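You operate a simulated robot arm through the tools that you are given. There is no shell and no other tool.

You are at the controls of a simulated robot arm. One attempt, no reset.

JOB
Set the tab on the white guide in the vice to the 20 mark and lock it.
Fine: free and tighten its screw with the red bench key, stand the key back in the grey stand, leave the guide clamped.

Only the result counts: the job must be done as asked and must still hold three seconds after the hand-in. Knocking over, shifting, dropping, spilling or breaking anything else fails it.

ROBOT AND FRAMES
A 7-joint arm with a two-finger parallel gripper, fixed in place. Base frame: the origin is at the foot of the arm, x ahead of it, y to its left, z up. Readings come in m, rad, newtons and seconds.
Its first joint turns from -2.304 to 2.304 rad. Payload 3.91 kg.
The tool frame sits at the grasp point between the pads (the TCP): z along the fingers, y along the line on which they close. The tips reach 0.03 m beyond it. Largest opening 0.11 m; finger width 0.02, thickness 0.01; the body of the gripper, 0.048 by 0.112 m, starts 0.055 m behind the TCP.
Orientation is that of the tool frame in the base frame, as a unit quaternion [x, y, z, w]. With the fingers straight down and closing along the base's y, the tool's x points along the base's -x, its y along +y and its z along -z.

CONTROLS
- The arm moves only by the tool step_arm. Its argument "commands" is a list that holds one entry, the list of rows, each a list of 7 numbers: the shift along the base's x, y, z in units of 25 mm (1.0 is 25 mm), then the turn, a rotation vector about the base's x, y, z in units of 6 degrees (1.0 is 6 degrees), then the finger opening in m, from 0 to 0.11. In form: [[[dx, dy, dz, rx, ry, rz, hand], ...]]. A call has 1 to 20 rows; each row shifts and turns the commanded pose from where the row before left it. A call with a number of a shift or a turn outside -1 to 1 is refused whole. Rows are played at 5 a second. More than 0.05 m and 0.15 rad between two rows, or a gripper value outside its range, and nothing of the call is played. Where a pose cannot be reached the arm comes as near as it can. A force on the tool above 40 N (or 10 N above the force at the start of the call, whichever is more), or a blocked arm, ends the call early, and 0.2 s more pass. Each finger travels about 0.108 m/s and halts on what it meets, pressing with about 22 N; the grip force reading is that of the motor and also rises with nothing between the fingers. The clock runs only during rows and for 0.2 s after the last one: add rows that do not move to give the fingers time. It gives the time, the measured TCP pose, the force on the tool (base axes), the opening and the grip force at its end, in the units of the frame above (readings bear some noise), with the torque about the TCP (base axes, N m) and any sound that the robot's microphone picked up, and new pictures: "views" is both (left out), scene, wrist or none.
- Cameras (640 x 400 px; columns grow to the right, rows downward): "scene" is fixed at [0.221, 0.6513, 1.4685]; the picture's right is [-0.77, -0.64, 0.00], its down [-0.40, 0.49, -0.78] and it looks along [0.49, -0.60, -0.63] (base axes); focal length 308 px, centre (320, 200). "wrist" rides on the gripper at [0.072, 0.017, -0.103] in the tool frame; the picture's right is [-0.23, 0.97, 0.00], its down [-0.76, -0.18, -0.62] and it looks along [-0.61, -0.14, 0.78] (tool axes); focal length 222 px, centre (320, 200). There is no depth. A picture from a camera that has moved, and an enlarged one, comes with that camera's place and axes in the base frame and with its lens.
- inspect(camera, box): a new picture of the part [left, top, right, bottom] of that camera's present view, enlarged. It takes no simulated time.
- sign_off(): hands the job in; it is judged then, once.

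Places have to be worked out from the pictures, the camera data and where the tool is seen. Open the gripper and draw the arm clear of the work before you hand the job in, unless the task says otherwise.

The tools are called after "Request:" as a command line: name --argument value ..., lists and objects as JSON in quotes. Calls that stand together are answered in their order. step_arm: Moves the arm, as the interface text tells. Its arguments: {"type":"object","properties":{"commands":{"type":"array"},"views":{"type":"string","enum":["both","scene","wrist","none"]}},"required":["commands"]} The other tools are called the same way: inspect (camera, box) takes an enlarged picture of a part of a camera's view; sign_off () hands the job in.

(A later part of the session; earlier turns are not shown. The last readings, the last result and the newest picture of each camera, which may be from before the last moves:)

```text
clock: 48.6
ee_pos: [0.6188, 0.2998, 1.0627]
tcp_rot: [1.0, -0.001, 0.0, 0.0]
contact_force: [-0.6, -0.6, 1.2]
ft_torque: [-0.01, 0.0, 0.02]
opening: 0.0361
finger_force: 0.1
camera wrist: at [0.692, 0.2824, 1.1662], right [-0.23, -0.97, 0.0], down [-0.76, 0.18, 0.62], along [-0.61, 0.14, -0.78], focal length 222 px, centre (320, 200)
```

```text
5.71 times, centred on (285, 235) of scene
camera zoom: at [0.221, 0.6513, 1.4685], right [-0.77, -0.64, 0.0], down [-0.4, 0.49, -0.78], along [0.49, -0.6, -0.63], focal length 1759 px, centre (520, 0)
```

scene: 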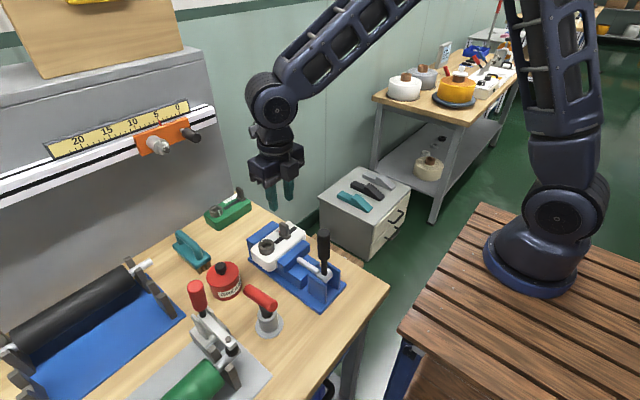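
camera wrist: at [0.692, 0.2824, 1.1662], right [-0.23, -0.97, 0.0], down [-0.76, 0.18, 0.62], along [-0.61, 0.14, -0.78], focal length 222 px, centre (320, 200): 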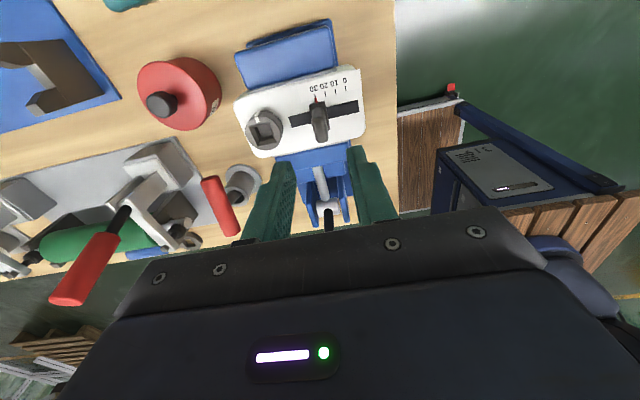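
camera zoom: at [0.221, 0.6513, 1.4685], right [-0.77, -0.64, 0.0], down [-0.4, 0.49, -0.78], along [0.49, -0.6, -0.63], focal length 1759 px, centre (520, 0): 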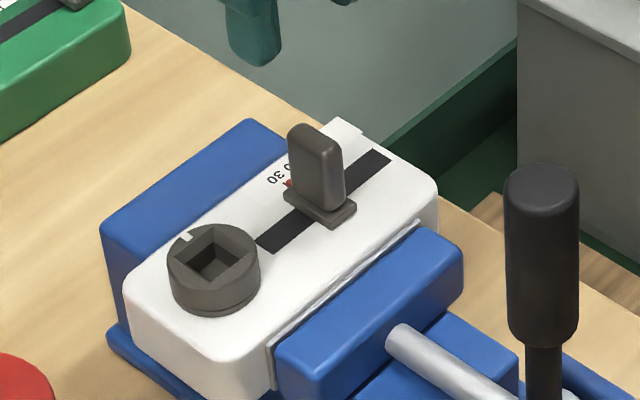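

The tab is centred beneath the fingers, and the pointer is visible at 30. I'll lower to just above the tab's top and recheck the straddle.

Request:
step_arm --commands '[[[0, 0, -0.8, 0, 0, 0, 0.036], [0, 0, -0.8, 0, 0, 0, 0.036], [0, 0, -0.7, 0, 0, 0, 0.036], [0, 0, 0, 0, 0, 0, 0.036]]]' --views "both"

Request:
inspect --camera "wrist" --box '[220, 80, 420, 230]'

Request:
inspect --camera "scene" --box '[250, 200, 320, 270]'

```text
clock: 49.6
ee_pos: [0.6192, 0.3003, 1.0058]
tcp_rot: [1.0, -0.001, -0.001, 0.0]
contact_force: [-0.1, 0.5, -0.1]
ft_torque: [-0.02, 0.01, -0.04]
opening: 0.0362
finger_force: 0.1
camera wrist: at [0.6923, 0.2827, 1.1095], right [-0.23, -0.97, 0.0], down [-0.76, 0.18, 0.62], along [-0.61, 0.14, -0.78], focal length 222 px, centre (320, 200)
```

scene: 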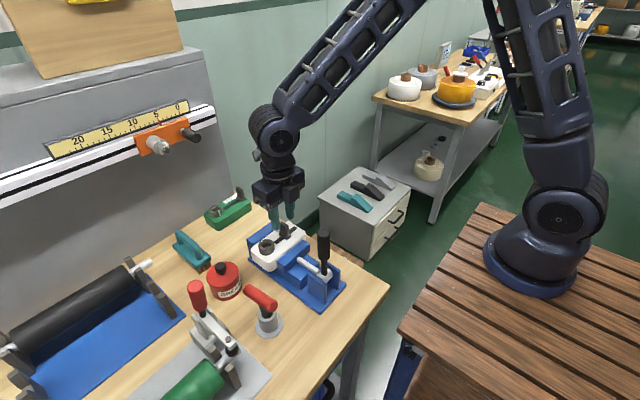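
wrist: 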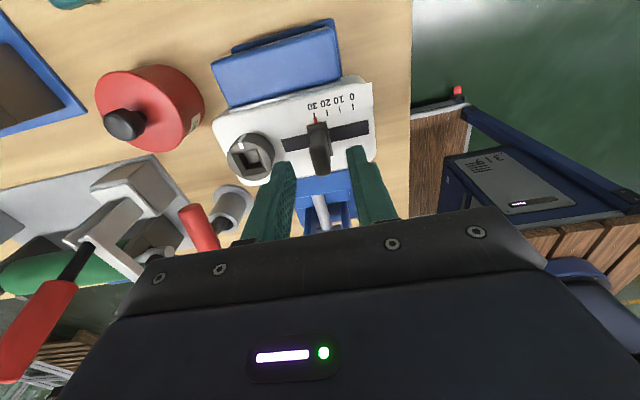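

```text
2.67 times, centred on (320, 155) of wrist
camera zoom: at [0.6923, 0.2827, 1.1095], right [-0.23, -0.97, 0.0], down [-0.76, 0.18, 0.62], along [-0.61, 0.14, -0.78], focal length 592 px, centre (320, 320)
```

zoom: 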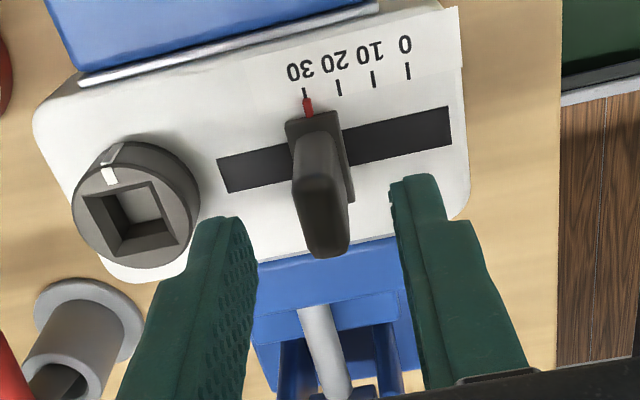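

```text
5.71 times, centred on (285, 235) of scene
camera zoom: at [0.221, 0.6513, 1.4685], right [-0.77, -0.64, 0.0], down [-0.4, 0.49, -0.78], along [0.49, -0.6, -0.63], focal length 1759 px, centre (520, 0)
```

zoom: 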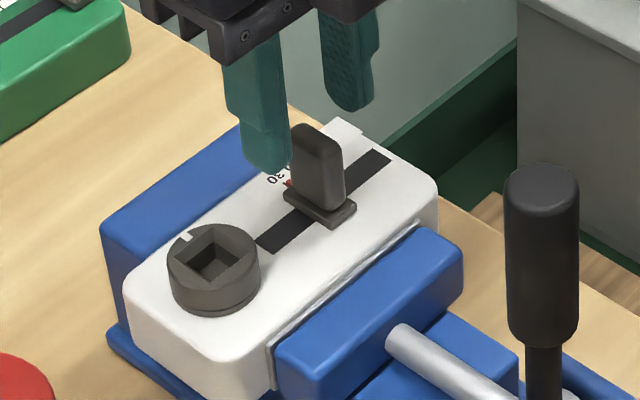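

The fingers straddle the tab well. I'll lower to TCP z≈0.976 so the pads overlap the tab while clearing its base, and then look before closing.

Request:
step_arm --commands '[[[0, 0, -0.6, 0, 0, 0, 0.036], [0, 0, -0.6, 0, 0, 0, 0.036], [0, 0, 0, 0, 0, 0, 0.036]]]' --views "none"

Request:
inspect --camera "wrist" --box '[220, 80, 420, 230]'

Request:
inspect --camera "scene" --box '[250, 200, 320, 270]'

```text
clock: 50.4
ee_pos: [0.6185, 0.2996, 0.9756]
tcp_rot: [1.0, -0.001, 0.001, 0.0]
contact_force: [0.2, 0.5, 0.6]
ft_torque: [0.0, -0.02, 0.0]
opening: 0.0362
finger_force: 0.1
```

```text
2.67 times, centred on (320, 155) of wrist
camera zoom: at [0.6926, 0.2827, 1.0794], right [-0.23, -0.97, 0.0], down [-0.76, 0.18, 0.62], along [-0.61, 0.14, -0.78], focal length 592 px, centre (320, 320)
```

zoom: 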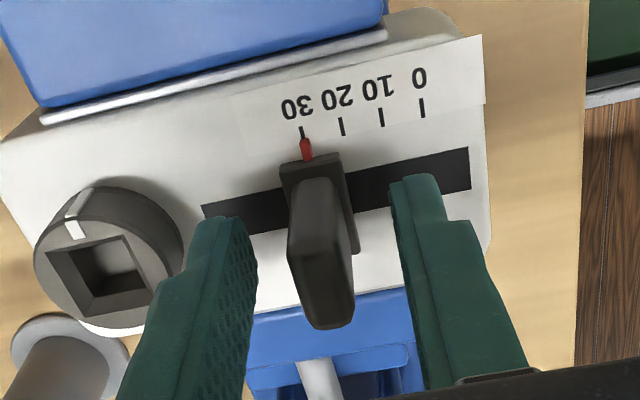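

```text
5.71 times, centred on (285, 235) of scene
camera zoom: at [0.221, 0.6513, 1.4685], right [-0.77, -0.64, 0.0], down [-0.4, 0.49, -0.78], along [0.49, -0.6, -0.63], focal length 1759 px, centre (520, 0)
```

zoom: 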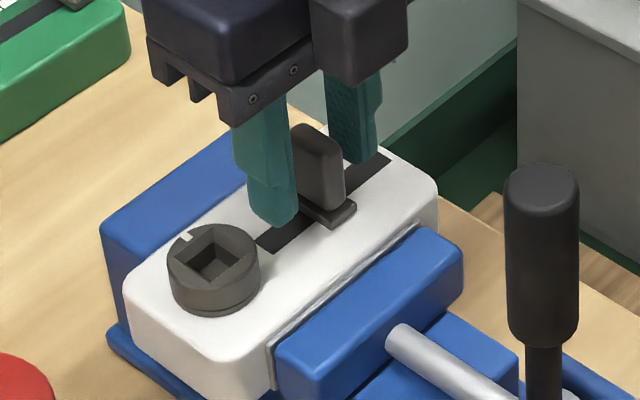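

The pads sit either side of the tab, with the tips clear of the guide surface. Now I'll close onto the tab.

Request:
step_arm --commands '[[[0, 0, 0, 0, 0, 0, 0.028], [0, 0, 0, 0, 0, 0, 0.02], [0, 0, 0, 0, 0, 0, 0.014], [0, 0, 0, 0, 0, 0, 0.008], [0, 0, 0, 0, 0, 0, 0.004], [0, 0, 0, 0, 0, 0, 0.004]]]' --views "none"

Request:
inspect --camera "wrist" --box '[220, 80, 420, 230]'

```text
clock: 51.8
ee_pos: [0.62, 0.2996, 0.9768]
tcp_rot: [1.0, 0.0, 0.0, 0.0]
contact_force: [0.2, -2.4, -0.9]
ft_torque: [-0.03, -0.07, 0.06]
opening: 0.0116
finger_force: 21.9
```

```text
2.67 times, centred on (320, 155) of wrist
camera zoom: at [0.6926, 0.2828, 1.0796], right [-0.23, -0.97, 0.0], down [-0.76, 0.18, 0.62], along [-0.61, 0.14, -0.78], focal length 592 px, centre (320, 320)
```

zoom: 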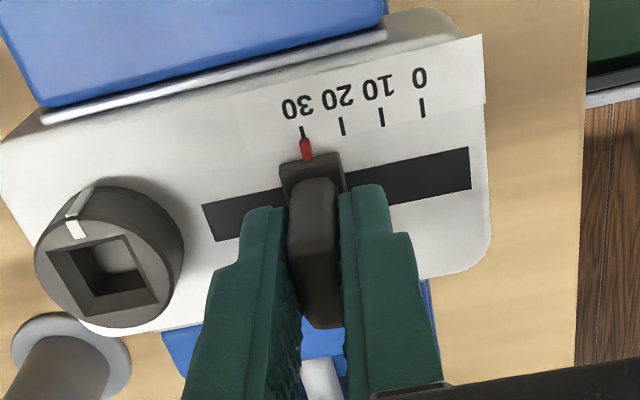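

The tab is gripped (11.6 mm thick) with the pointer still at 30. I'll draw it 5 mm towards -y first and check that it slides and how much force it takes.

Request:
step_arm --commands '[[[0, -0.1, 0, 0, 0, 0, 0.004], [0, -0.1, 0, 0, 0, 0, 0.004], [0, 0, 0, 0, 0, 0, 0.004]]]' --views "none"

Request:
inspect --camera "wrist" --box '[220, 80, 420, 230]'

```text
clock: 52.6
ee_pos: [0.6209, 0.2958, 0.976]
tcp_rot: [1.0, 0.0, -0.001, 0.0]
contact_force: [4.4, 0.2, -0.1]
ft_torque: [0.01, -0.1, 0.05]
opening: 0.0115
finger_force: 21.7
```

```text
2.67 times, centred on (320, 155) of wrist
camera zoom: at [0.6925, 0.2778, 1.0797], right [-0.23, -0.97, 0.0], down [-0.76, 0.18, 0.62], along [-0.61, 0.14, -0.78], focal length 592 px, centre (320, 320)
```

zoom: 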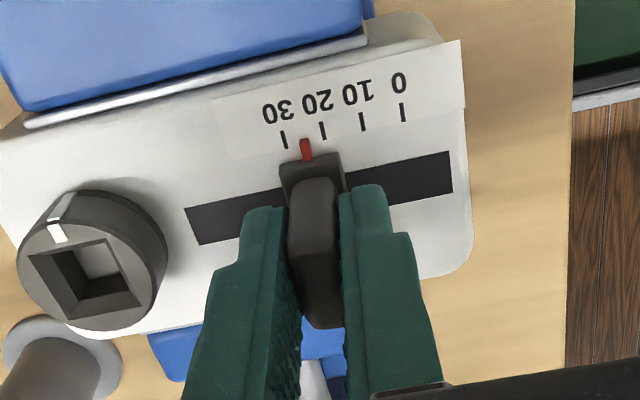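

The tab slides freely and the pointer is midway between 30 and 20. Another 5 mm.

Request:
step_arm --commands '[[[0, -0.1, 0, 0, 0, 0, 0.004], [0, -0.09, 0, 0, 0, 0, 0.004], [0, 0, 0, 0, 0, 0, 0.004]]]' --views "none"

Request:
inspect --camera "wrist" --box '[220, 80, 420, 230]'

Request:
inspect --camera "wrist" --box '[290, 100, 350, 145]'

```text
clock: 53.4
ee_pos: [0.6198, 0.2893, 0.977]
tcp_rot: [1.0, -0.001, 0.001, 0.0]
contact_force: [6.1, -1.4, 4.1]
ft_torque: [-0.02, 0.03, 0.07]
opening: 0.0115
finger_force: 22.1
```

```text
2.67 times, centred on (320, 155) of wrist
camera zoom: at [0.6925, 0.2728, 1.0797], right [-0.23, -0.97, 0.0], down [-0.76, 0.18, 0.62], along [-0.61, 0.14, -0.78], focal length 592 px, centre (320, 320)
```

zoom: 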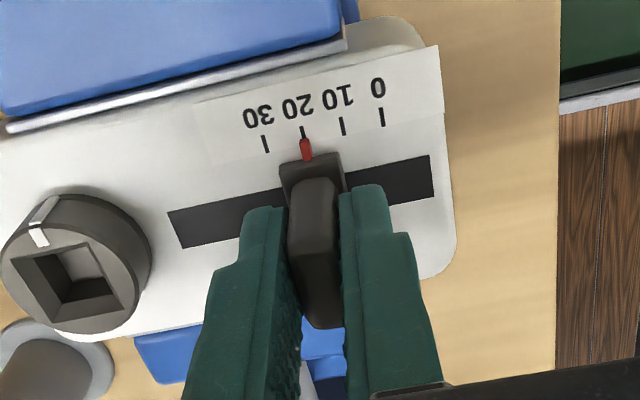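

```text
8.89 times, centred on (320, 122) of wrist
camera zoom: at [0.6925, 0.2728, 1.0797], right [-0.23, -0.97, 0.0], down [-0.76, 0.18, 0.62], along [-0.61, 0.14, -0.78], focal length 1974 px, centre (320, 889)
```

zoom: 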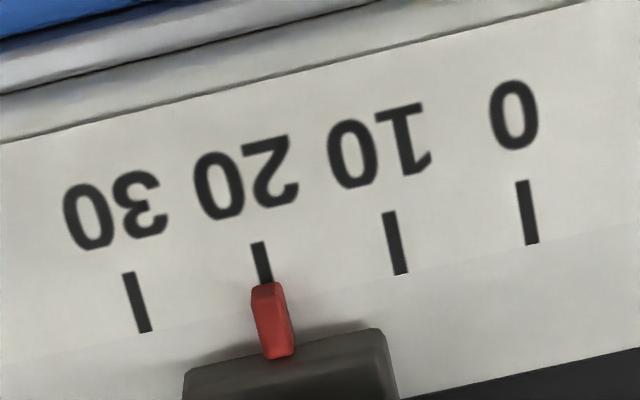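

The pointer is at 20 within about 0.2 mm. I'll open the fingers slightly and check that it stays there before rising.

Request:
step_arm --commands '[[[0, 0, 0, 0, 0, 0, 0.014], [0, 0, 0, 0, 0, 0, 0.02], [0, 0, 0, 0, 0, 0, 0.03], [0, 0, 0, 0, 0, 0, 0.036], [0, 0, 0, 0, 0, 0, 0.036]]]' --views "none"

Request:
inspect --camera "wrist" --box '[220, 80, 420, 230]'

Request:
inspect --camera "wrist" --box '[290, 100, 350, 145]'

```text
clock: 54.6
ee_pos: [0.6191, 0.291, 0.976]
tcp_rot: [1.0, -0.001, 0.0, 0.001]
contact_force: [-0.2, -0.2, -0.1]
ft_torque: [-0.02, 0.0, -0.01]
opening: 0.036
finger_force: 0.1
```

```text
2.67 times, centred on (320, 155) of wrist
camera zoom: at [0.6923, 0.2729, 1.0794], right [-0.23, -0.97, 0.0], down [-0.76, 0.18, 0.62], along [-0.61, 0.14, -0.78], focal length 592 px, centre (320, 320)
```

zoom: 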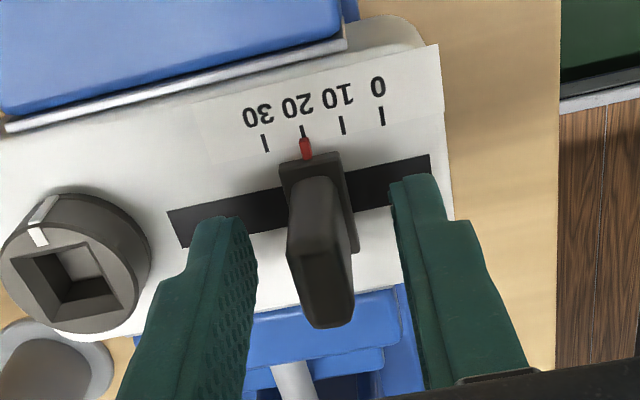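

```text
8.89 times, centred on (320, 122) of wrist
camera zoom: at [0.6923, 0.2729, 1.0794], right [-0.23, -0.97, 0.0], down [-0.76, 0.18, 0.62], along [-0.61, 0.14, -0.78], focal length 1974 px, centre (320, 889)
```

zoom: 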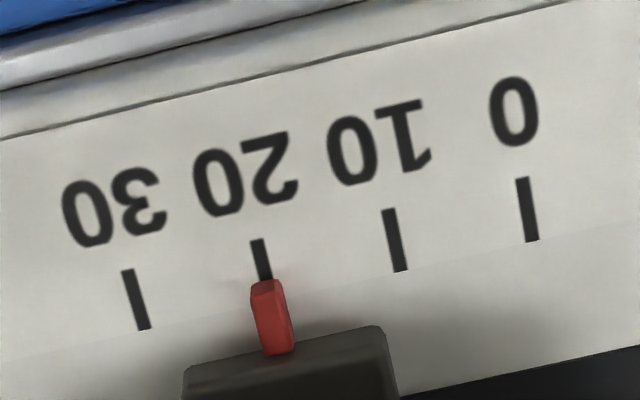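

The pointer holds at 20 after release. I'll rise straight up and return above the key to measure its lean accurately.

Request:
step_arm --commands '[[[0, 0, 0.4, 0, 0, 0, 0.036], [0, 0, 0.9, 0, 0, 0, 0.036], [0, 0, 1, 0, 0, 0, 0.036], [0, 0, 1, 0, 0, 0, 0.036], [0, 0, 1, 0, 0, 0, 0.036], [-0.5, 0.9, 0, 0, 0, 0, 0.06], [-0.5, 0.9, 0, 0, 0, 0, 0.06], [-0.5, 0.9, 0, 0, 0, 0, 0.06], [-0.5, 0.9, 0, 0, 0, 0, 0.06], [-0.5, 0.95, 0, 0, 0, 0, 0.06], [-0.5, 1, 0, 0, 0, 0, 0.06], [-0.5, 1, 0, 0, 0, 0, 0.06], [0, 0, 0, 0, 0, 0, 0.06]]]' --views "both"

Request:
inspect --camera "wrist" --box '[270, 40, 370, 150]'

Request:
inspect --camera "scene" --box '[240, 278, 295, 340]'

Request:
inspect --camera "scene" --box '[258, 215, 308, 258]'

```text
clock: 57.4
ee_pos: [0.5324, 0.4549, 1.0837]
tcp_rot: [1.0, 0.0, 0.0, 0.0]
contact_force: [0.4, -0.2, 0.2]
ft_torque: [0.04, -0.05, -0.01]
opening: 0.06
finger_force: 0.1
camera wrist: at [0.6045, 0.4376, 1.1874], right [-0.23, -0.97, 0.0], down [-0.76, 0.18, 0.62], along [-0.61, 0.14, -0.78], focal length 222 px, centre (320, 200)
```

scene: 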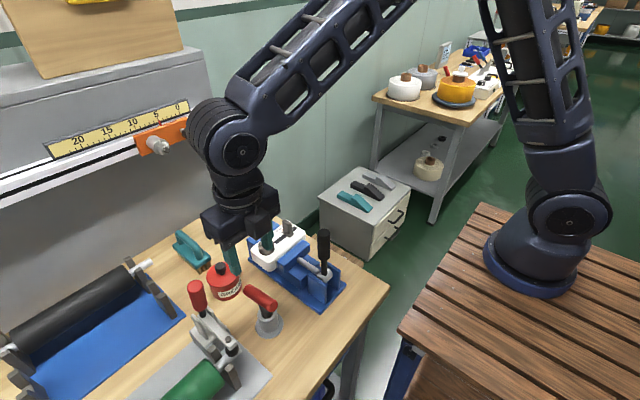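
wrist: 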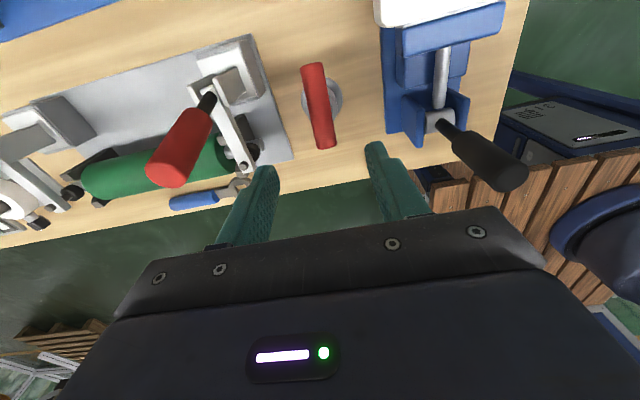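

```text
3.64 times, centred on (320, 95) of wrist
camera zoom: at [0.6045, 0.4376, 1.1874], right [-0.23, -0.97, 0.0], down [-0.76, 0.18, 0.62], along [-0.61, 0.14, -0.78], focal length 808 px, centre (320, 582)
```

zoom: 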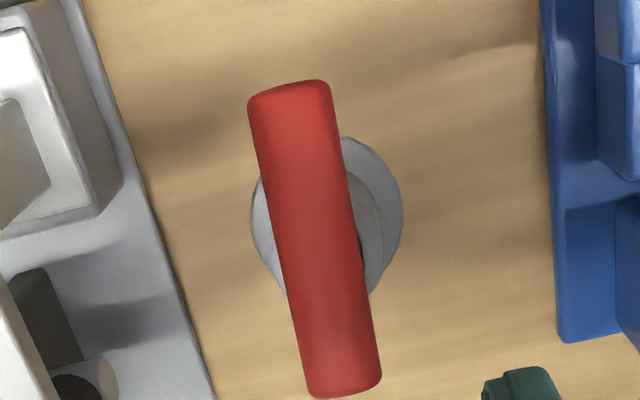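

```text
6.45 times, centred on (268, 309) of scene
camera zoom: at [0.221, 0.6513, 1.4685], right [-0.77, -0.64, 0.0], down [-0.4, 0.49, -0.78], along [0.49, -0.6, -0.63], focal length 1986 px, centre (659, -503)
```

zoom: 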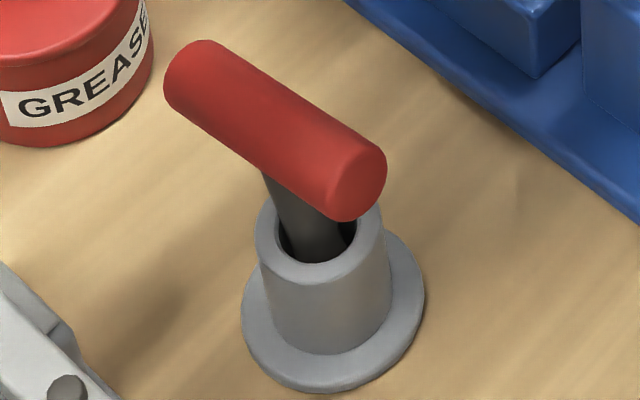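

```text
9.30 times, centred on (283, 236) of scene
camera zoom: at [0.221, 0.6513, 1.4685], right [-0.77, -0.64, 0.0], down [-0.4, 0.49, -0.78], along [0.49, -0.6, -0.63], focal length 2864 px, centre (664, -140)
```

zoom: 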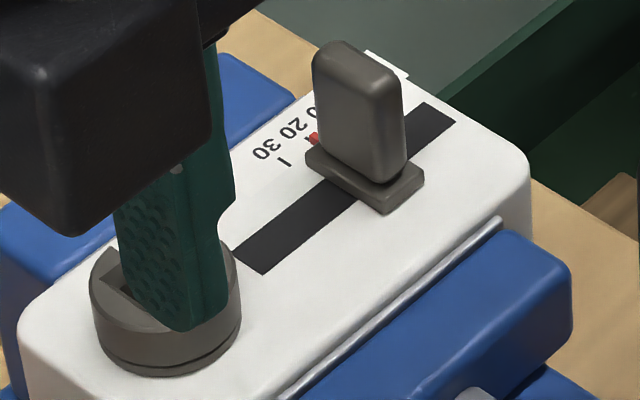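

The screw side still shows 20. The key leans about 8° towards +x, with its bar centre near (0.5335, 0.4543, 0.942). I'll tilt the tool 8° about y to match, so that the key comes out aligned with the fingers, and descend around the bar.

Request:
step_arm --commands '[[[0.04, -0.02, 0, 0, 0.67, 0, 0.06], [0, 0, 0, 0, 0.67, 0, 0.06], [0, 0, -1, 0, 0, 0, 0.06], [0, 0, -1, 0, 0, 0, 0.06], [0, 0, -1, 0, 0, 0, 0.06], [0, 0, -1, 0, 0, 0, 0.06], [0, 0, -0.7, 0, 0, 0, 0.06], [0, 0, 0, 0, 0, 0, 0.06]]]' --views "both"

Request:
inspect --camera "wrist" --box '[220, 60, 420, 230]'

Request:
inspect --camera "scene" --box '[230, 260, 310, 345]'

```text
clock: 59.2
ee_pos: [0.5341, 0.4545, 0.9656]
tcp_rot: [0.998, -0.001, -0.07, 0.0]
contact_force: [-0.1, 0.2, 0.3]
ft_torque: [-0.02, -0.01, -0.01]
opening: 0.0601
finger_force: 0.1
camera wrist: at [0.6193, 0.4367, 1.0574], right [-0.23, -0.97, 0.03], down [-0.67, 0.18, 0.72], along [-0.71, 0.14, -0.69], focal length 222 px, centre (320, 200)
```

scene: 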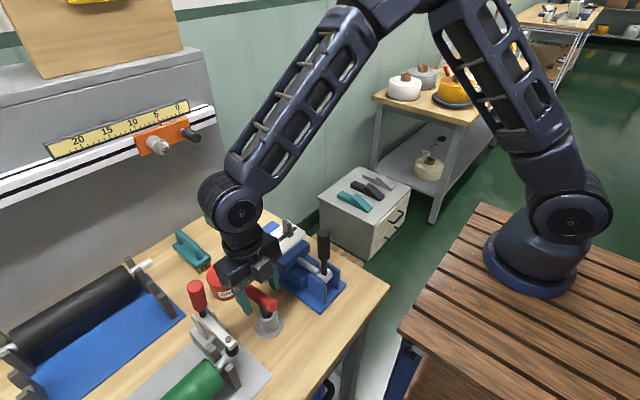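
wrist: 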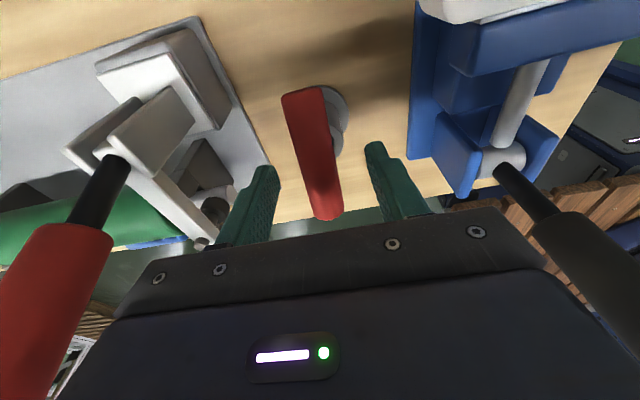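

```text
2.35 times, centred on (320, 145) of wrist
camera zoom: at [0.6193, 0.4367, 1.0574], right [-0.23, -0.97, 0.03], down [-0.67, 0.18, 0.72], along [-0.71, 0.14, -0.69], focal length 523 px, centre (320, 329)
```

zoom: 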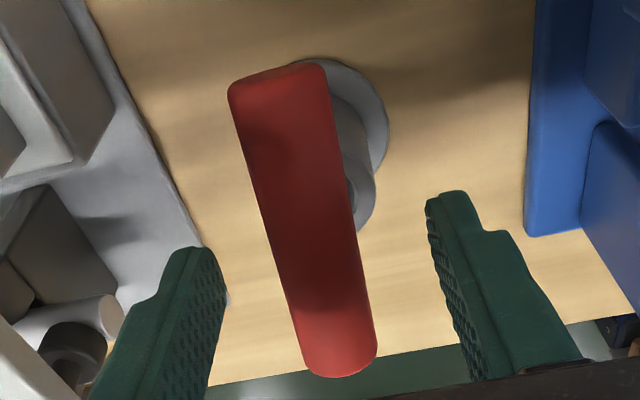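

```text
4.71 times, centred on (270, 302) of scene
camera zoom: at [0.221, 0.6513, 1.4685], right [-0.77, -0.64, 0.0], down [-0.4, 0.49, -0.78], along [0.49, -0.6, -0.63], focal length 1449 px, centre (555, -282)
```

zoom: 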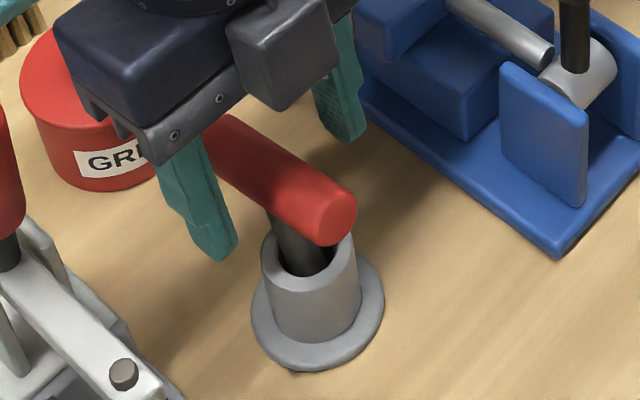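

The bar's appearance matches the first pick-up, so the tilt is right, but it sits about 2.5 mm further to +x. I'll correct that, lower 24 mm and close.

Request:
step_arm --commands '[[[0.1, 0, -0.5, 0, 0, 0, 0.06], [0, 0, -0.45, 0, 0, 0, 0.06], [0, 0, 0, 0, 0, 0, 0.06], [0, 0, 0, 0, 0, 0, 0.04], [0, 0, 0, 0, 0, 0, 0.025], [0, 0, 0, 0, 0, 0, 0.01], [0, 0, 0, 0, 0, 0, 0], [0, 0, 0, 0, 0, 0, 0]]]' --views "none"

Request:
inspect --camera "wrist" --box '[220, 60, 420, 230]'

Request:
inspect --camera "scene" --box '[230, 260, 310, 345]'

```text
clock: 61.0
ee_pos: [0.5348, 0.4541, 0.9414]
tcp_rot: [0.998, 0.0, -0.07, 0.0]
contact_force: [-1.3, -0.6, 0.1]
ft_torque: [0.02, 0.02, 0.0]
opening: 0.0233
finger_force: 22.5
```

```text
2.35 times, centred on (320, 145) of wrist
camera zoom: at [0.6217, 0.4366, 1.0345], right [-0.23, -0.97, 0.03], down [-0.67, 0.18, 0.72], along [-0.71, 0.14, -0.69], focal length 523 px, centre (320, 329)
```

zoom: 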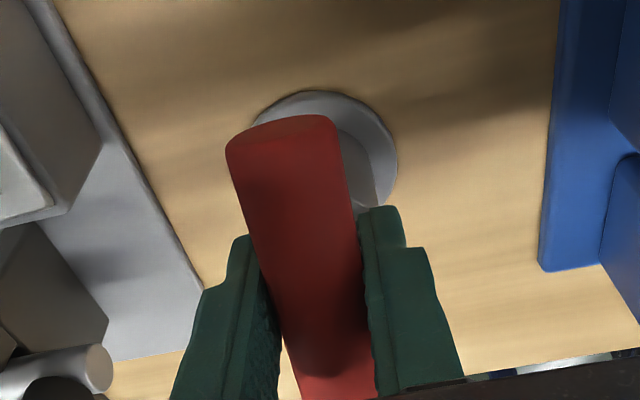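

```text
4.71 times, centred on (270, 302) of scene
camera zoom: at [0.221, 0.6513, 1.4685], right [-0.77, -0.64, 0.0], down [-0.4, 0.49, -0.78], along [0.49, -0.6, -0.63], focal length 1449 px, centre (555, -282)
```

zoom: 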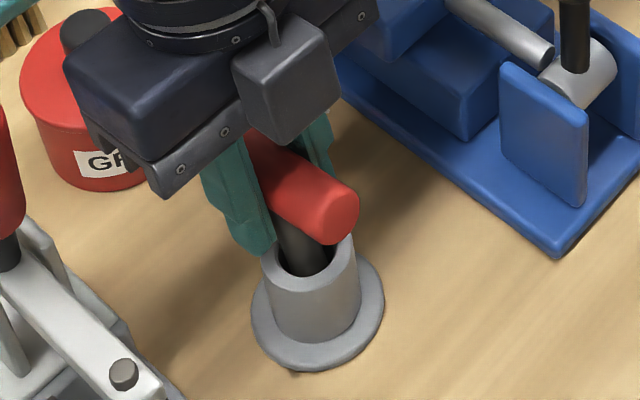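

Gripped. I'll lift along the leaning shank axis until it clears the stand, then straighten the tool.

Request:
step_arm --commands '[[[0.056, 0, 0.4, 0, 0, 0, 0], [0.084, 0, 0.6, 0, 0, 0, 0], [0.084, 0, 0.6, 0, 0, 0, 0], [0.084, 0, 0.6, 0, 0, 0, 0], [0.084, 0, 0.6, 0, 0, 0, 0], [0, 0, 0.7, 0, 0, 0, 0], [0, 0, 0.7, 0, 0, 0, 0], [0, 0, 0.7, 0, -0.45, 0, 0], [0, 0, 0.5, 0, -0.45, 0, 0], [0, 0, 0.3, 0, -0.44, 0, 0], [0, 0, 0, 0, 0, 0, 0]]]' --views "both"

Request:
inspect --camera "scene" --box '[220, 210, 310, 340]'

Request:
inspect --camera "wrist" --box '[220, 60, 420, 230]'

```text
clock: 63.4
ee_pos: [0.5469, 0.454, 1.0851]
tcp_rot: [1.0, -0.001, 0.0, 0.0]
contact_force: [-0.8, -0.1, -1.9]
ft_torque: [0.04, -0.05, 0.01]
opening: 0.0233
finger_force: 22.5
camera wrist: at [0.6179, 0.4361, 1.1886], right [-0.23, -0.97, 0.0], down [-0.76, 0.18, 0.62], along [-0.61, 0.14, -0.78], focal length 222 px, centre (320, 200)
```

scene: 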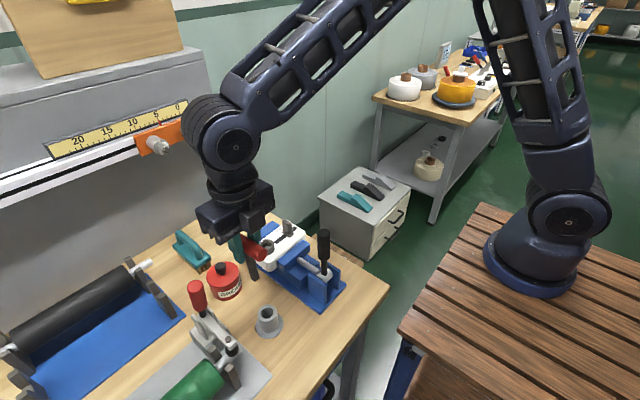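
wrist: 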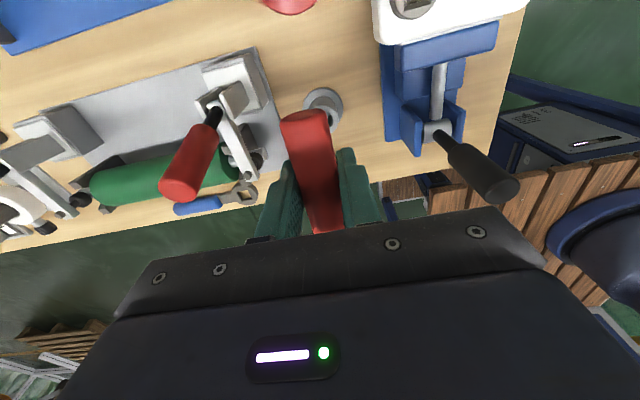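

```text
3.08 times, centred on (265, 275) of scene
camera zoom: at [0.221, 0.6513, 1.4685], right [-0.77, -0.64, 0.0], down [-0.4, 0.49, -0.78], along [0.49, -0.6, -0.63], focal length 947 px, centre (489, -31)
```

zoom: 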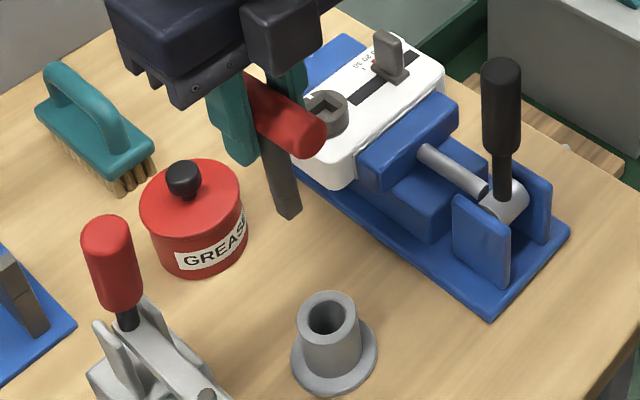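

```text
2.35 times, centred on (320, 145) of wrist
camera zoom: at [0.6179, 0.4361, 1.1886], right [-0.23, -0.97, 0.0], down [-0.76, 0.18, 0.62], along [-0.61, 0.14, -0.78], focal length 523 px, centre (320, 329)
```

zoom: 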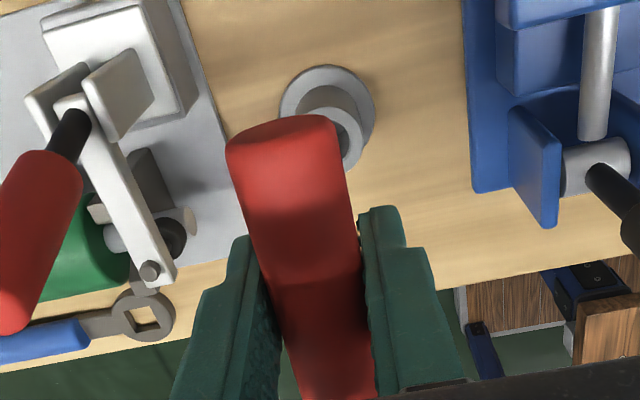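

The key is lifted and the stand is undisturbed. I'll carry it to above the screw and check its verticality and tip position.

Request:
step_arm --commands '[[[0.6, -0.76, 0, 0, 0, 0, 0], [0.6, -0.76, 0, 0, 0, 0, 0], [0.6, -0.76, 0, 0, 0, 0, 0], [0.6, -0.76, 0, 0, 0, 0, 0], [0.6, -0.76, 0, 0, 0, 0, 0], [0, 0, 0, 0, 0, 0, 0], [0, 0, 0, 0, 0, 0, 0]]]' --views "none"

Request:
inspect --camera "scene" --box '[240, 180, 310, 265]'

Request:
inspect --camera "scene" --box '[250, 205, 290, 255]'

Request:
inspect --camera "wrist" --box '[220, 60, 480, 230]'

```text
clock: 65.0
ee_pos: [0.6199, 0.3575, 1.0846]
tcp_rot: [1.0, -0.001, -0.001, -0.001]
contact_force: [0.6, -0.3, -1.4]
ft_torque: [0.02, -0.03, 0.0]
opening: 0.0232
finger_force: 21.9
```

```text
4.71 times, centred on (275, 222) of scene
camera zoom: at [0.221, 0.6513, 1.4685], right [-0.77, -0.64, 0.0], down [-0.4, 0.49, -0.78], along [0.49, -0.6, -0.63], focal length 1449 px, centre (532, 94)
```

zoom: 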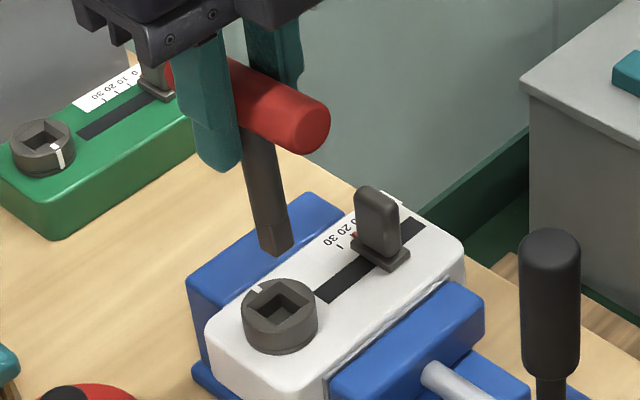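

```text
8.00 times, centred on (270, 230) of scene
camera zoom: at [0.221, 0.6513, 1.4685], right [-0.77, -0.64, 0.0], down [-0.4, 0.49, -0.78], along [0.49, -0.6, -0.63], focal length 2463 px, centre (720, -40)
```

zoom: 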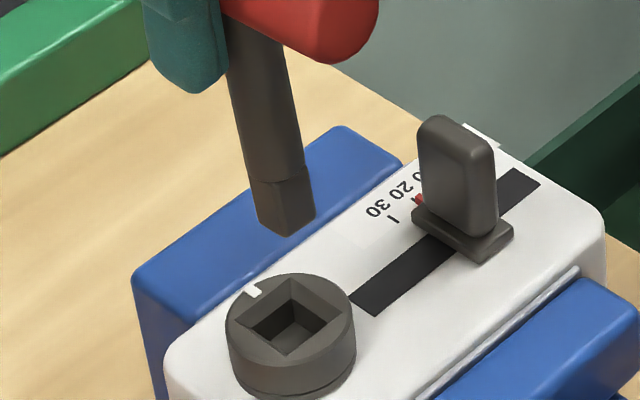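

```text
2.35 times, centred on (350, 145) of wrist
camera zoom: at [0.6925, 0.3408, 1.1879], right [-0.23, -0.97, 0.0], down [-0.76, 0.18, 0.62], along [-0.61, 0.14, -0.78], focal length 523 px, centre (249, 329)
```

zoom: 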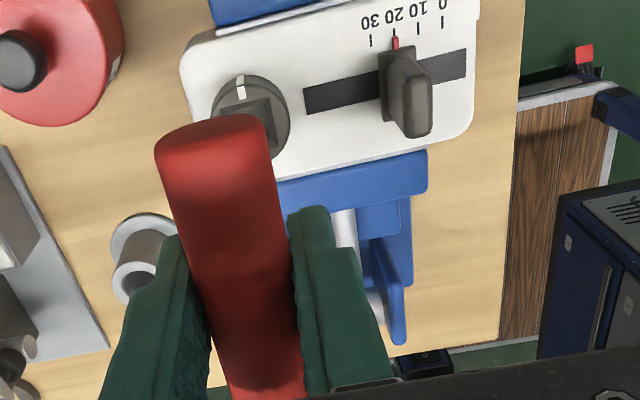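

The key is vertical, hanging about 6 mm lower in the grip than before and slightly short in x of the socket. I'll shift +4.5 mm x and +1 mm y, lower to just above the socket and re-measure. The pointer still reads 20.

Request:
step_arm --commands '[[[0.18, 0.04, -0.3, 0, 0, 0, 0], [0, 0, -0.5, 0, 0, 0, 0], [0, 0, -0.4, 0, 0, 0, 0], [0, 0, 0, 0, 0, 0, 0], [0, 0, 0, 0, 0, 0, 0]]]' --views "none"

Request:
inspect --camera "scene" --box '[255, 218, 295, 258]'

```text
clock: 66.2
ee_pos: [0.6245, 0.3587, 1.0544]
tcp_rot: [1.0, -0.001, 0.0, 0.0]
contact_force: [-0.1, 0.1, -2.1]
ft_torque: [0.02, 0.0, 0.0]
opening: 0.0235
finger_force: 22.4
```

```text
10.00 times, centred on (275, 238) of scene
camera zoom: at [0.221, 0.6513, 1.4685], right [-0.77, -0.64, 0.0], down [-0.4, 0.49, -0.78], along [0.49, -0.6, -0.63], focal length 3079 px, centre (770, -180)
```

zoom: 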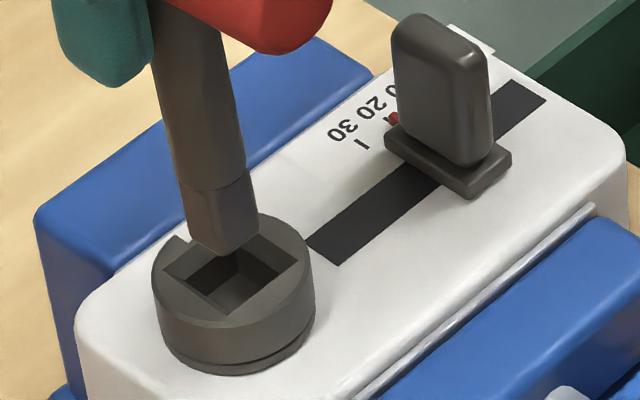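

The tip is aligned within about 1 mm and about 12 mm above the socket. I'll lower it gently into the socket, stopping short of the floor.

Request:
step_arm --commands '[[[0, 0, -0.2, 0, 0, 0, 0], [0, 0, -0.2, 0, 0, 0, 0], [0, 0, -0.2, 0, 0, 0, 0], [0, 0, -0.15, 0, 0, 0, 0], [0, 0, 0, 0, 0, 0, 0]]]' --views "none"

Request:
inspect --camera "scene" --box '[255, 218, 295, 258]'

```text
clock: 67.4
ee_pos: [0.6248, 0.361, 1.0373]
tcp_rot: [1.0, 0.0, 0.0, 0.0]
contact_force: [0.7, 0.2, -1.4]
ft_torque: [0.03, 0.0, 0.01]
opening: 0.0234
finger_force: 22.3
```

```text
10.00 times, centred on (275, 238) of scene
camera zoom: at [0.221, 0.6513, 1.4685], right [-0.77, -0.64, 0.0], down [-0.4, 0.49, -0.78], along [0.49, -0.6, -0.63], focal length 3079 px, centre (770, -180)
```

zoom: 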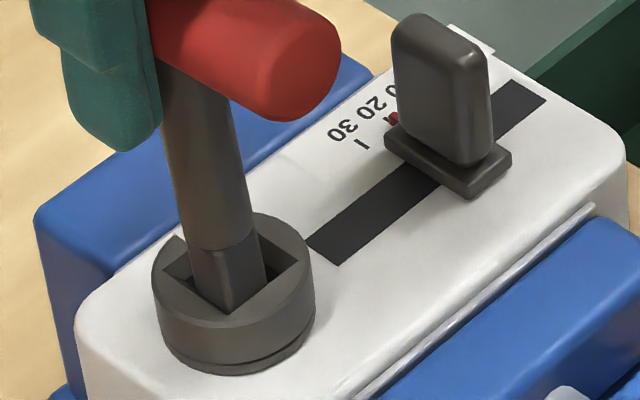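

It's entering cleanly with no force. A few more millimetres.

Request:
step_arm --commands '[[[0, 0, -0.12, 0, 0, 0, 0], [0, 0, -0.1, 0, 0, 0, 0], [0, 0, 0, 0, 0, 0, 0]]]' --views "none"

Request:
inspect --camera "scene" --box '[255, 218, 295, 258]'

```text
clock: 68.2
ee_pos: [0.6245, 0.3592, 1.0285]
tcp_rot: [1.0, -0.001, -0.001, -0.001]
contact_force: [9.0, 1.0, -3.1]
ft_torque: [0.05, -0.71, 0.02]
opening: 0.0235
finger_force: 22.1
```

```text
10.00 times, centred on (275, 238) of scene
camera zoom: at [0.221, 0.6513, 1.4685], right [-0.77, -0.64, 0.0], down [-0.4, 0.49, -0.78], along [0.49, -0.6, -0.63], focal length 3079 px, centre (770, -180)
```

zoom: 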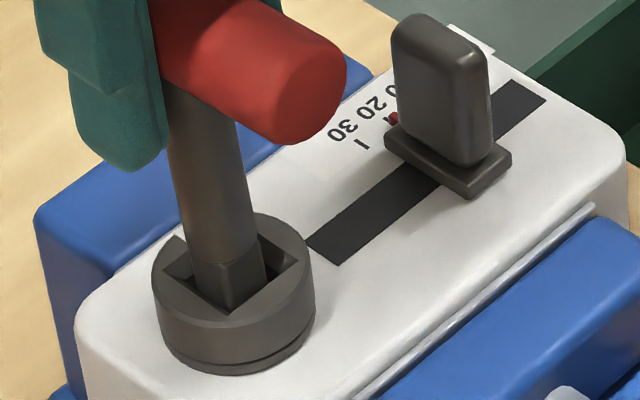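

A +x side force of 9 N shows the tip rubbing on the -x wall. I'll shift 1.5 mm to +x and lower a touch more.

Request:
step_arm --commands '[[[0.06, 0, 0, 0, 0, 0, 0], [0, 0, -0.08, 0, 0, 0, 0], [0, 0, 0, 0, 0, 0, 0]]]' --views "none"

Request:
inspect --camera "scene" --box '[255, 218, 295, 258]'

```text
clock: 69.0
ee_pos: [0.6254, 0.3584, 1.0284]
tcp_rot: [1.0, -0.001, 0.0, 0.0]
contact_force: [-0.6, -2.7, -1.9]
ft_torque: [-0.15, 0.07, 0.01]
opening: 0.0232
finger_force: 22.3
```

```text
10.00 times, centred on (275, 238) of scene
camera zoom: at [0.221, 0.6513, 1.4685], right [-0.77, -0.64, 0.0], down [-0.4, 0.49, -0.78], along [0.49, -0.6, -0.63], focal length 3079 px, centre (770, -180)
```

zoom: 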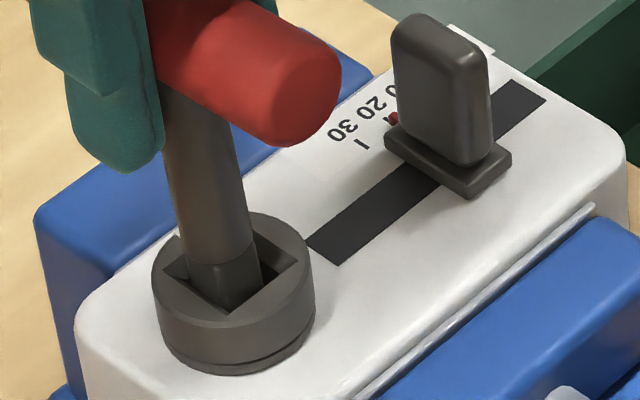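

The side load is gone and the depth matches the earlier working engagement. I'll go 1.5 mm deeper and start turning clockwise to tighten.

Request:
step_arm --commands '[[[0, 0, -0.06, 0, 0, 0, 0], [0, 0, 0, 0, 0, -0.7, 0], [0, 0, 0, 0, 0, -0.7, 0], [0, 0, 0, 0, 0, -0.7, 0], [0, 0, 0, 0, 0, -0.7, 0], [0, 0, 0, 0, 0, -0.7, 0], [0, 0, 0, 0, 0, -0.7, 0], [0, 0, 0, 0, 0, -0.7, 0], [0, 0, 0, 0, 0, -0.7, 0], [0, 0, 0, 0, 0, 0, 0]]]' --views "none"

Request:
inspect --camera "scene" --box '[255, 218, 295, 258]'

```text
clock: 71.2
ee_pos: [0.6272, 0.359, 1.0267]
tcp_rot: [0.957, -0.291, 0.0, 0.0]
contact_force: [6.5, -4.8, 1.9]
ft_torque: [-0.5, -0.57, 0.09]
opening: 0.0235
finger_force: 21.9
```

```text
10.00 times, centred on (275, 238) of scene
camera zoom: at [0.221, 0.6513, 1.4685], right [-0.77, -0.64, 0.0], down [-0.4, 0.49, -0.78], along [0.49, -0.6, -0.63], focal length 3079 px, centre (770, -180)
```

zoom: 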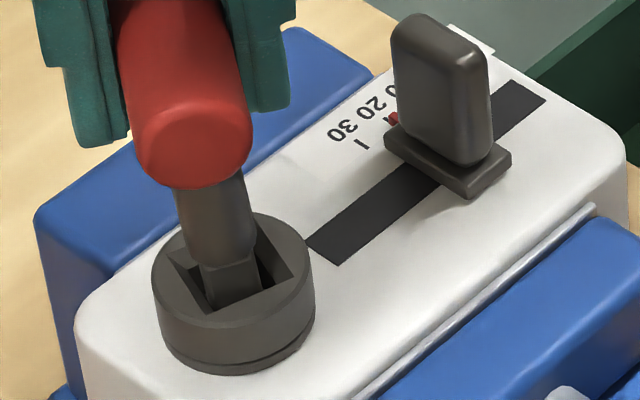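

The knob is following clockwise, but the key's offset in the grip causes a side load as it rotates. I'll continue in 21° chunks with small lateral corrections taken from the force.

Request:
step_arm --commands '[[[0, -0.02, 0, 0, 0, 0, 0], [0, -0.01, 0, 0, 0, -0.7, 0], [0, -0.01, 0, 0, 0, -0.7, 0], [0, -0.01, 0, 0, 0, -0.7, 0], [0, 0, 0, 0, 0, -0.7, 0], [0, 0, 0, 0, 0, -0.7, 0], [0, 0, 0, 0, 0, 0, 0]]]' --views "none"

Request:
inspect --camera "scene" --box '[255, 218, 295, 258]'

```text
clock: 72.8
ee_pos: [0.626, 0.3593, 1.0277]
tcp_rot: [0.888, -0.46, 0.0, 0.001]
contact_force: [2.9, -7.8, 0.8]
ft_torque: [-0.61, -0.23, 0.11]
opening: 0.0233
finger_force: 22.0
```

```text
10.00 times, centred on (275, 238) of scene
camera zoom: at [0.221, 0.6513, 1.4685], right [-0.77, -0.64, 0.0], down [-0.4, 0.49, -0.78], along [0.49, -0.6, -0.63], focal length 3079 px, centre (770, -180)
```

zoom: 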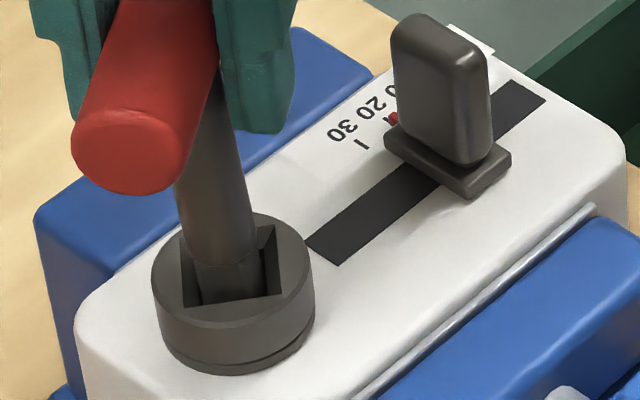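

The side force rotates with the tool, confirming a key offset of about 4 mm along the bar. I'll use that model for the next chunk's lateral compensation.

Request:
step_arm --commands '[[[0.01, -0.025, 0, 0, 0, 0, 0], [-0.009, -0.006, 0, 0, 0, -0.7, 0], [-0.009, -0.006, 0, 0, 0, -0.7, 0], [-0.009, -0.006, 0, 0, 0, -0.7, 0], [-0.009, -0.006, 0, 0, 0, -0.7, 0], [-0.009, -0.006, 0, 0, 0, -0.7, 0], [0, 0, 0, 0, 0, 0, 0]]]' --views "none"

Request:
inspect --camera "scene" --box '[255, 218, 295, 258]'

```text
clock: 74.4
ee_pos: [0.6256, 0.3565, 1.027]
tcp_rot: [0.789, -0.614, 0.0, 0.0]
contact_force: [1.5, -7.6, -3.8]
ft_torque: [-0.59, -0.13, 0.07]
opening: 0.0234
finger_force: 22.5
```

```text
10.00 times, centred on (275, 238) of scene
camera zoom: at [0.221, 0.6513, 1.4685], right [-0.77, -0.64, 0.0], down [-0.4, 0.49, -0.78], along [0.49, -0.6, -0.63], focal length 3079 px, centre (770, -180)
```

zoom: 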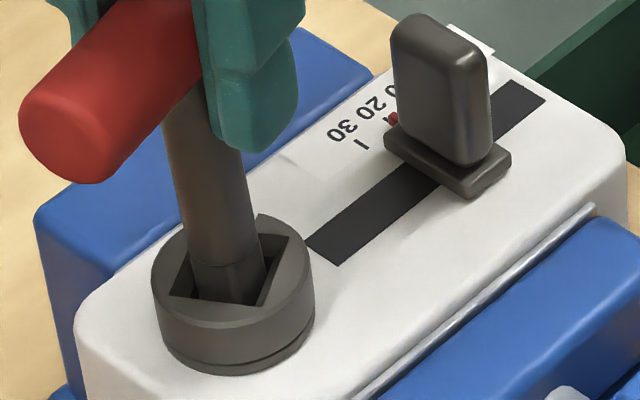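

The knob keeps turning with a steady 7.7 N side load. I'll correct 1 mm in -y and continue.

Request:
step_arm --commands '[[[0.008, -0.04, 0, 0, 0, 0, 0], [-0.0146, -0.001, 0, 0, 0, -0.7, 0], [-0.0146, -0.001, 0, 0, 0, -0.7, 0], [-0.0146, -0.001, 0, 0, 0, -0.7, 0], [-0.0146, -0.001, 0, 0, 0, -0.7, 0], [-0.0146, -0.001, 0, 0, 0, -0.7, 0], [0, 0, 0, 0, 0, 0, 0]]]' --views "none"

Request:
inspect --camera "scene" --box '[255, 218, 295, 258]'

```text
clock: 76.0
ee_pos: [0.6231, 0.3555, 1.0276]
tcp_rot: [-0.665, 0.747, 0.001, 0.0]
contact_force: [-0.9, -6.8, 0.5]
ft_torque: [-0.58, 0.03, 0.08]
opening: 0.0235
finger_force: 21.9
```

```text
10.00 times, centred on (275, 238) of scene
camera zoom: at [0.221, 0.6513, 1.4685], right [-0.77, -0.64, 0.0], down [-0.4, 0.49, -0.78], along [0.49, -0.6, -0.63], focal length 3079 px, centre (770, -180)
```

zoom: 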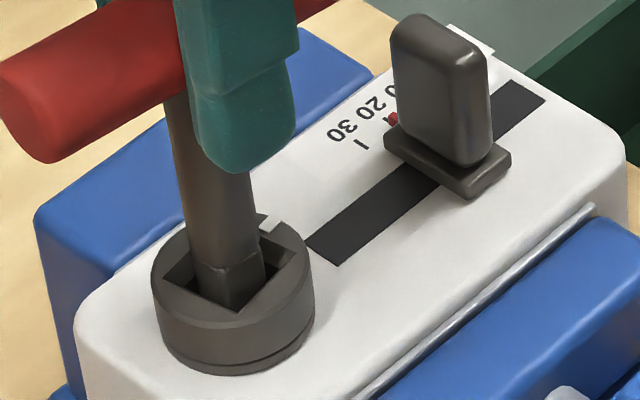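

At 83° with the knob index visible again, it's turning well. Continuing.

Request:
step_arm --commands '[[[0, -0.02, 0, 0, 0, 0, 0], [-0.014, 0.003, 0, 0, 0, -0.7, 0], [-0.014, 0.003, 0, 0, 0, -0.7, 0], [-0.014, 0.003, 0, 0, 0, -0.7, 0], [-0.014, 0.003, 0, 0, 0, -0.7, 0], [-0.014, 0.003, 0, 0, 0, -0.7, 0], [0, 0, 0, 0, 0, 0, 0]]]' --views "none"

Request:
inspect --camera "scene" --box '[255, 218, 295, 258]'

```text
clock: 77.6
ee_pos: [0.6217, 0.3554, 1.026]
tcp_rot: [-0.516, 0.856, 0.0, -0.001]
contact_force: [-1.1, -6.0, 0.7]
ft_torque: [-0.5, 0.04, 0.02]
opening: 0.0234
finger_force: 21.5
```

```text
10.00 times, centred on (275, 238) of scene
camera zoom: at [0.221, 0.6513, 1.4685], right [-0.77, -0.64, 0.0], down [-0.4, 0.49, -0.78], along [0.49, -0.6, -0.63], focal length 3079 px, centre (770, -180)
```

zoom: 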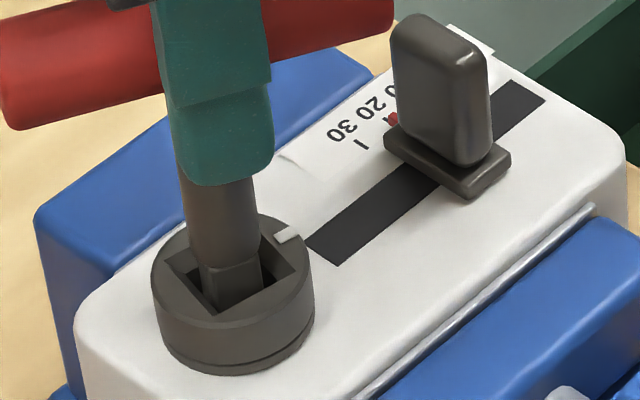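

At 62°, still turning smoothly. Next chunk.

Request:
step_arm --commands '[[[0, -0.01, 0, 0, 0, 0, 0], [-0.012, 0.006, 0, 0, 0, -0.7, 0], [-0.012, 0.006, 0, 0, 0, -0.7, 0], [-0.012, 0.006, 0, 0, 0, -0.7, 0], [-0.012, 0.006, 0, 0, 0, -0.7, 0], [-0.012, 0.006, 0, 0, 0, -0.7, 0], [0, 0, 0, 0, 0, 0, 0]]]' --views "none"

Request:
inspect --camera "scene" --box '[255, 218, 295, 258]'

```text
clock: 79.2
ee_pos: [0.6203, 0.3578, 1.027]
tcp_rot: [-0.351, 0.936, 0.0, 0.0]
contact_force: [-1.6, -2.9, 0.2]
ft_torque: [-0.25, 0.04, 0.05]
opening: 0.0233
finger_force: 22.3
```

```text
10.00 times, centred on (275, 238) of scene
camera zoom: at [0.221, 0.6513, 1.4685], right [-0.77, -0.64, 0.0], down [-0.4, 0.49, -0.78], along [0.49, -0.6, -0.63], focal length 3079 px, centre (770, -180)
```

zoom: 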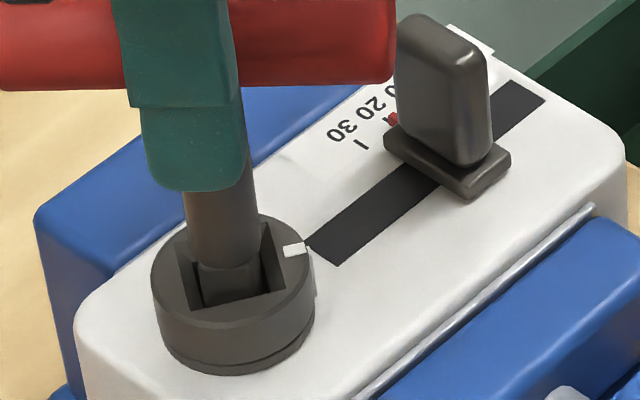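

Side load is down to 3 N, and the index is about 58° from its original position. Next chunk.

Request:
step_arm --commands '[[[-0.008, 0.01, 0, 0, 0, -0.7, 0], [-0.008, 0.01, 0, 0, 0, -0.7, 0], [-0.008, 0.01, 0, 0, 0, -0.7, 0], [-0.008, 0.01, 0, 0, 0, -0.7, 0], [-0.008, 0.01, 0, 0, 0, -0.7, 0], [0, 0, 0, 0, 0, 0, 0]]]' --views "none"

Request:
inspect --camera "scene" --box '[255, 218, 295, 258]'

```text
clock: 80.6
ee_pos: [0.6192, 0.3575, 1.0275]
tcp_rot: [-0.175, 0.984, -0.001, 0.001]
contact_force: [2.3, -3.7, 0.3]
ft_torque: [-0.27, -0.08, -0.01]
opening: 0.0234
finger_force: 22.3
```

```text
10.00 times, centred on (275, 238) of scene
camera zoom: at [0.221, 0.6513, 1.4685], right [-0.77, -0.64, 0.0], down [-0.4, 0.49, -0.78], along [0.49, -0.6, -0.63], focal length 3079 px, centre (770, -180)
```

zoom: 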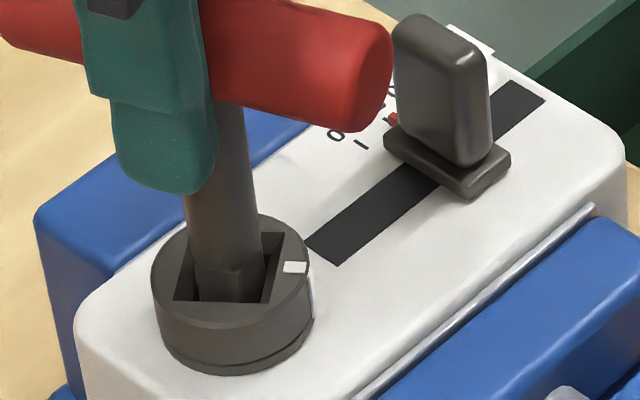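

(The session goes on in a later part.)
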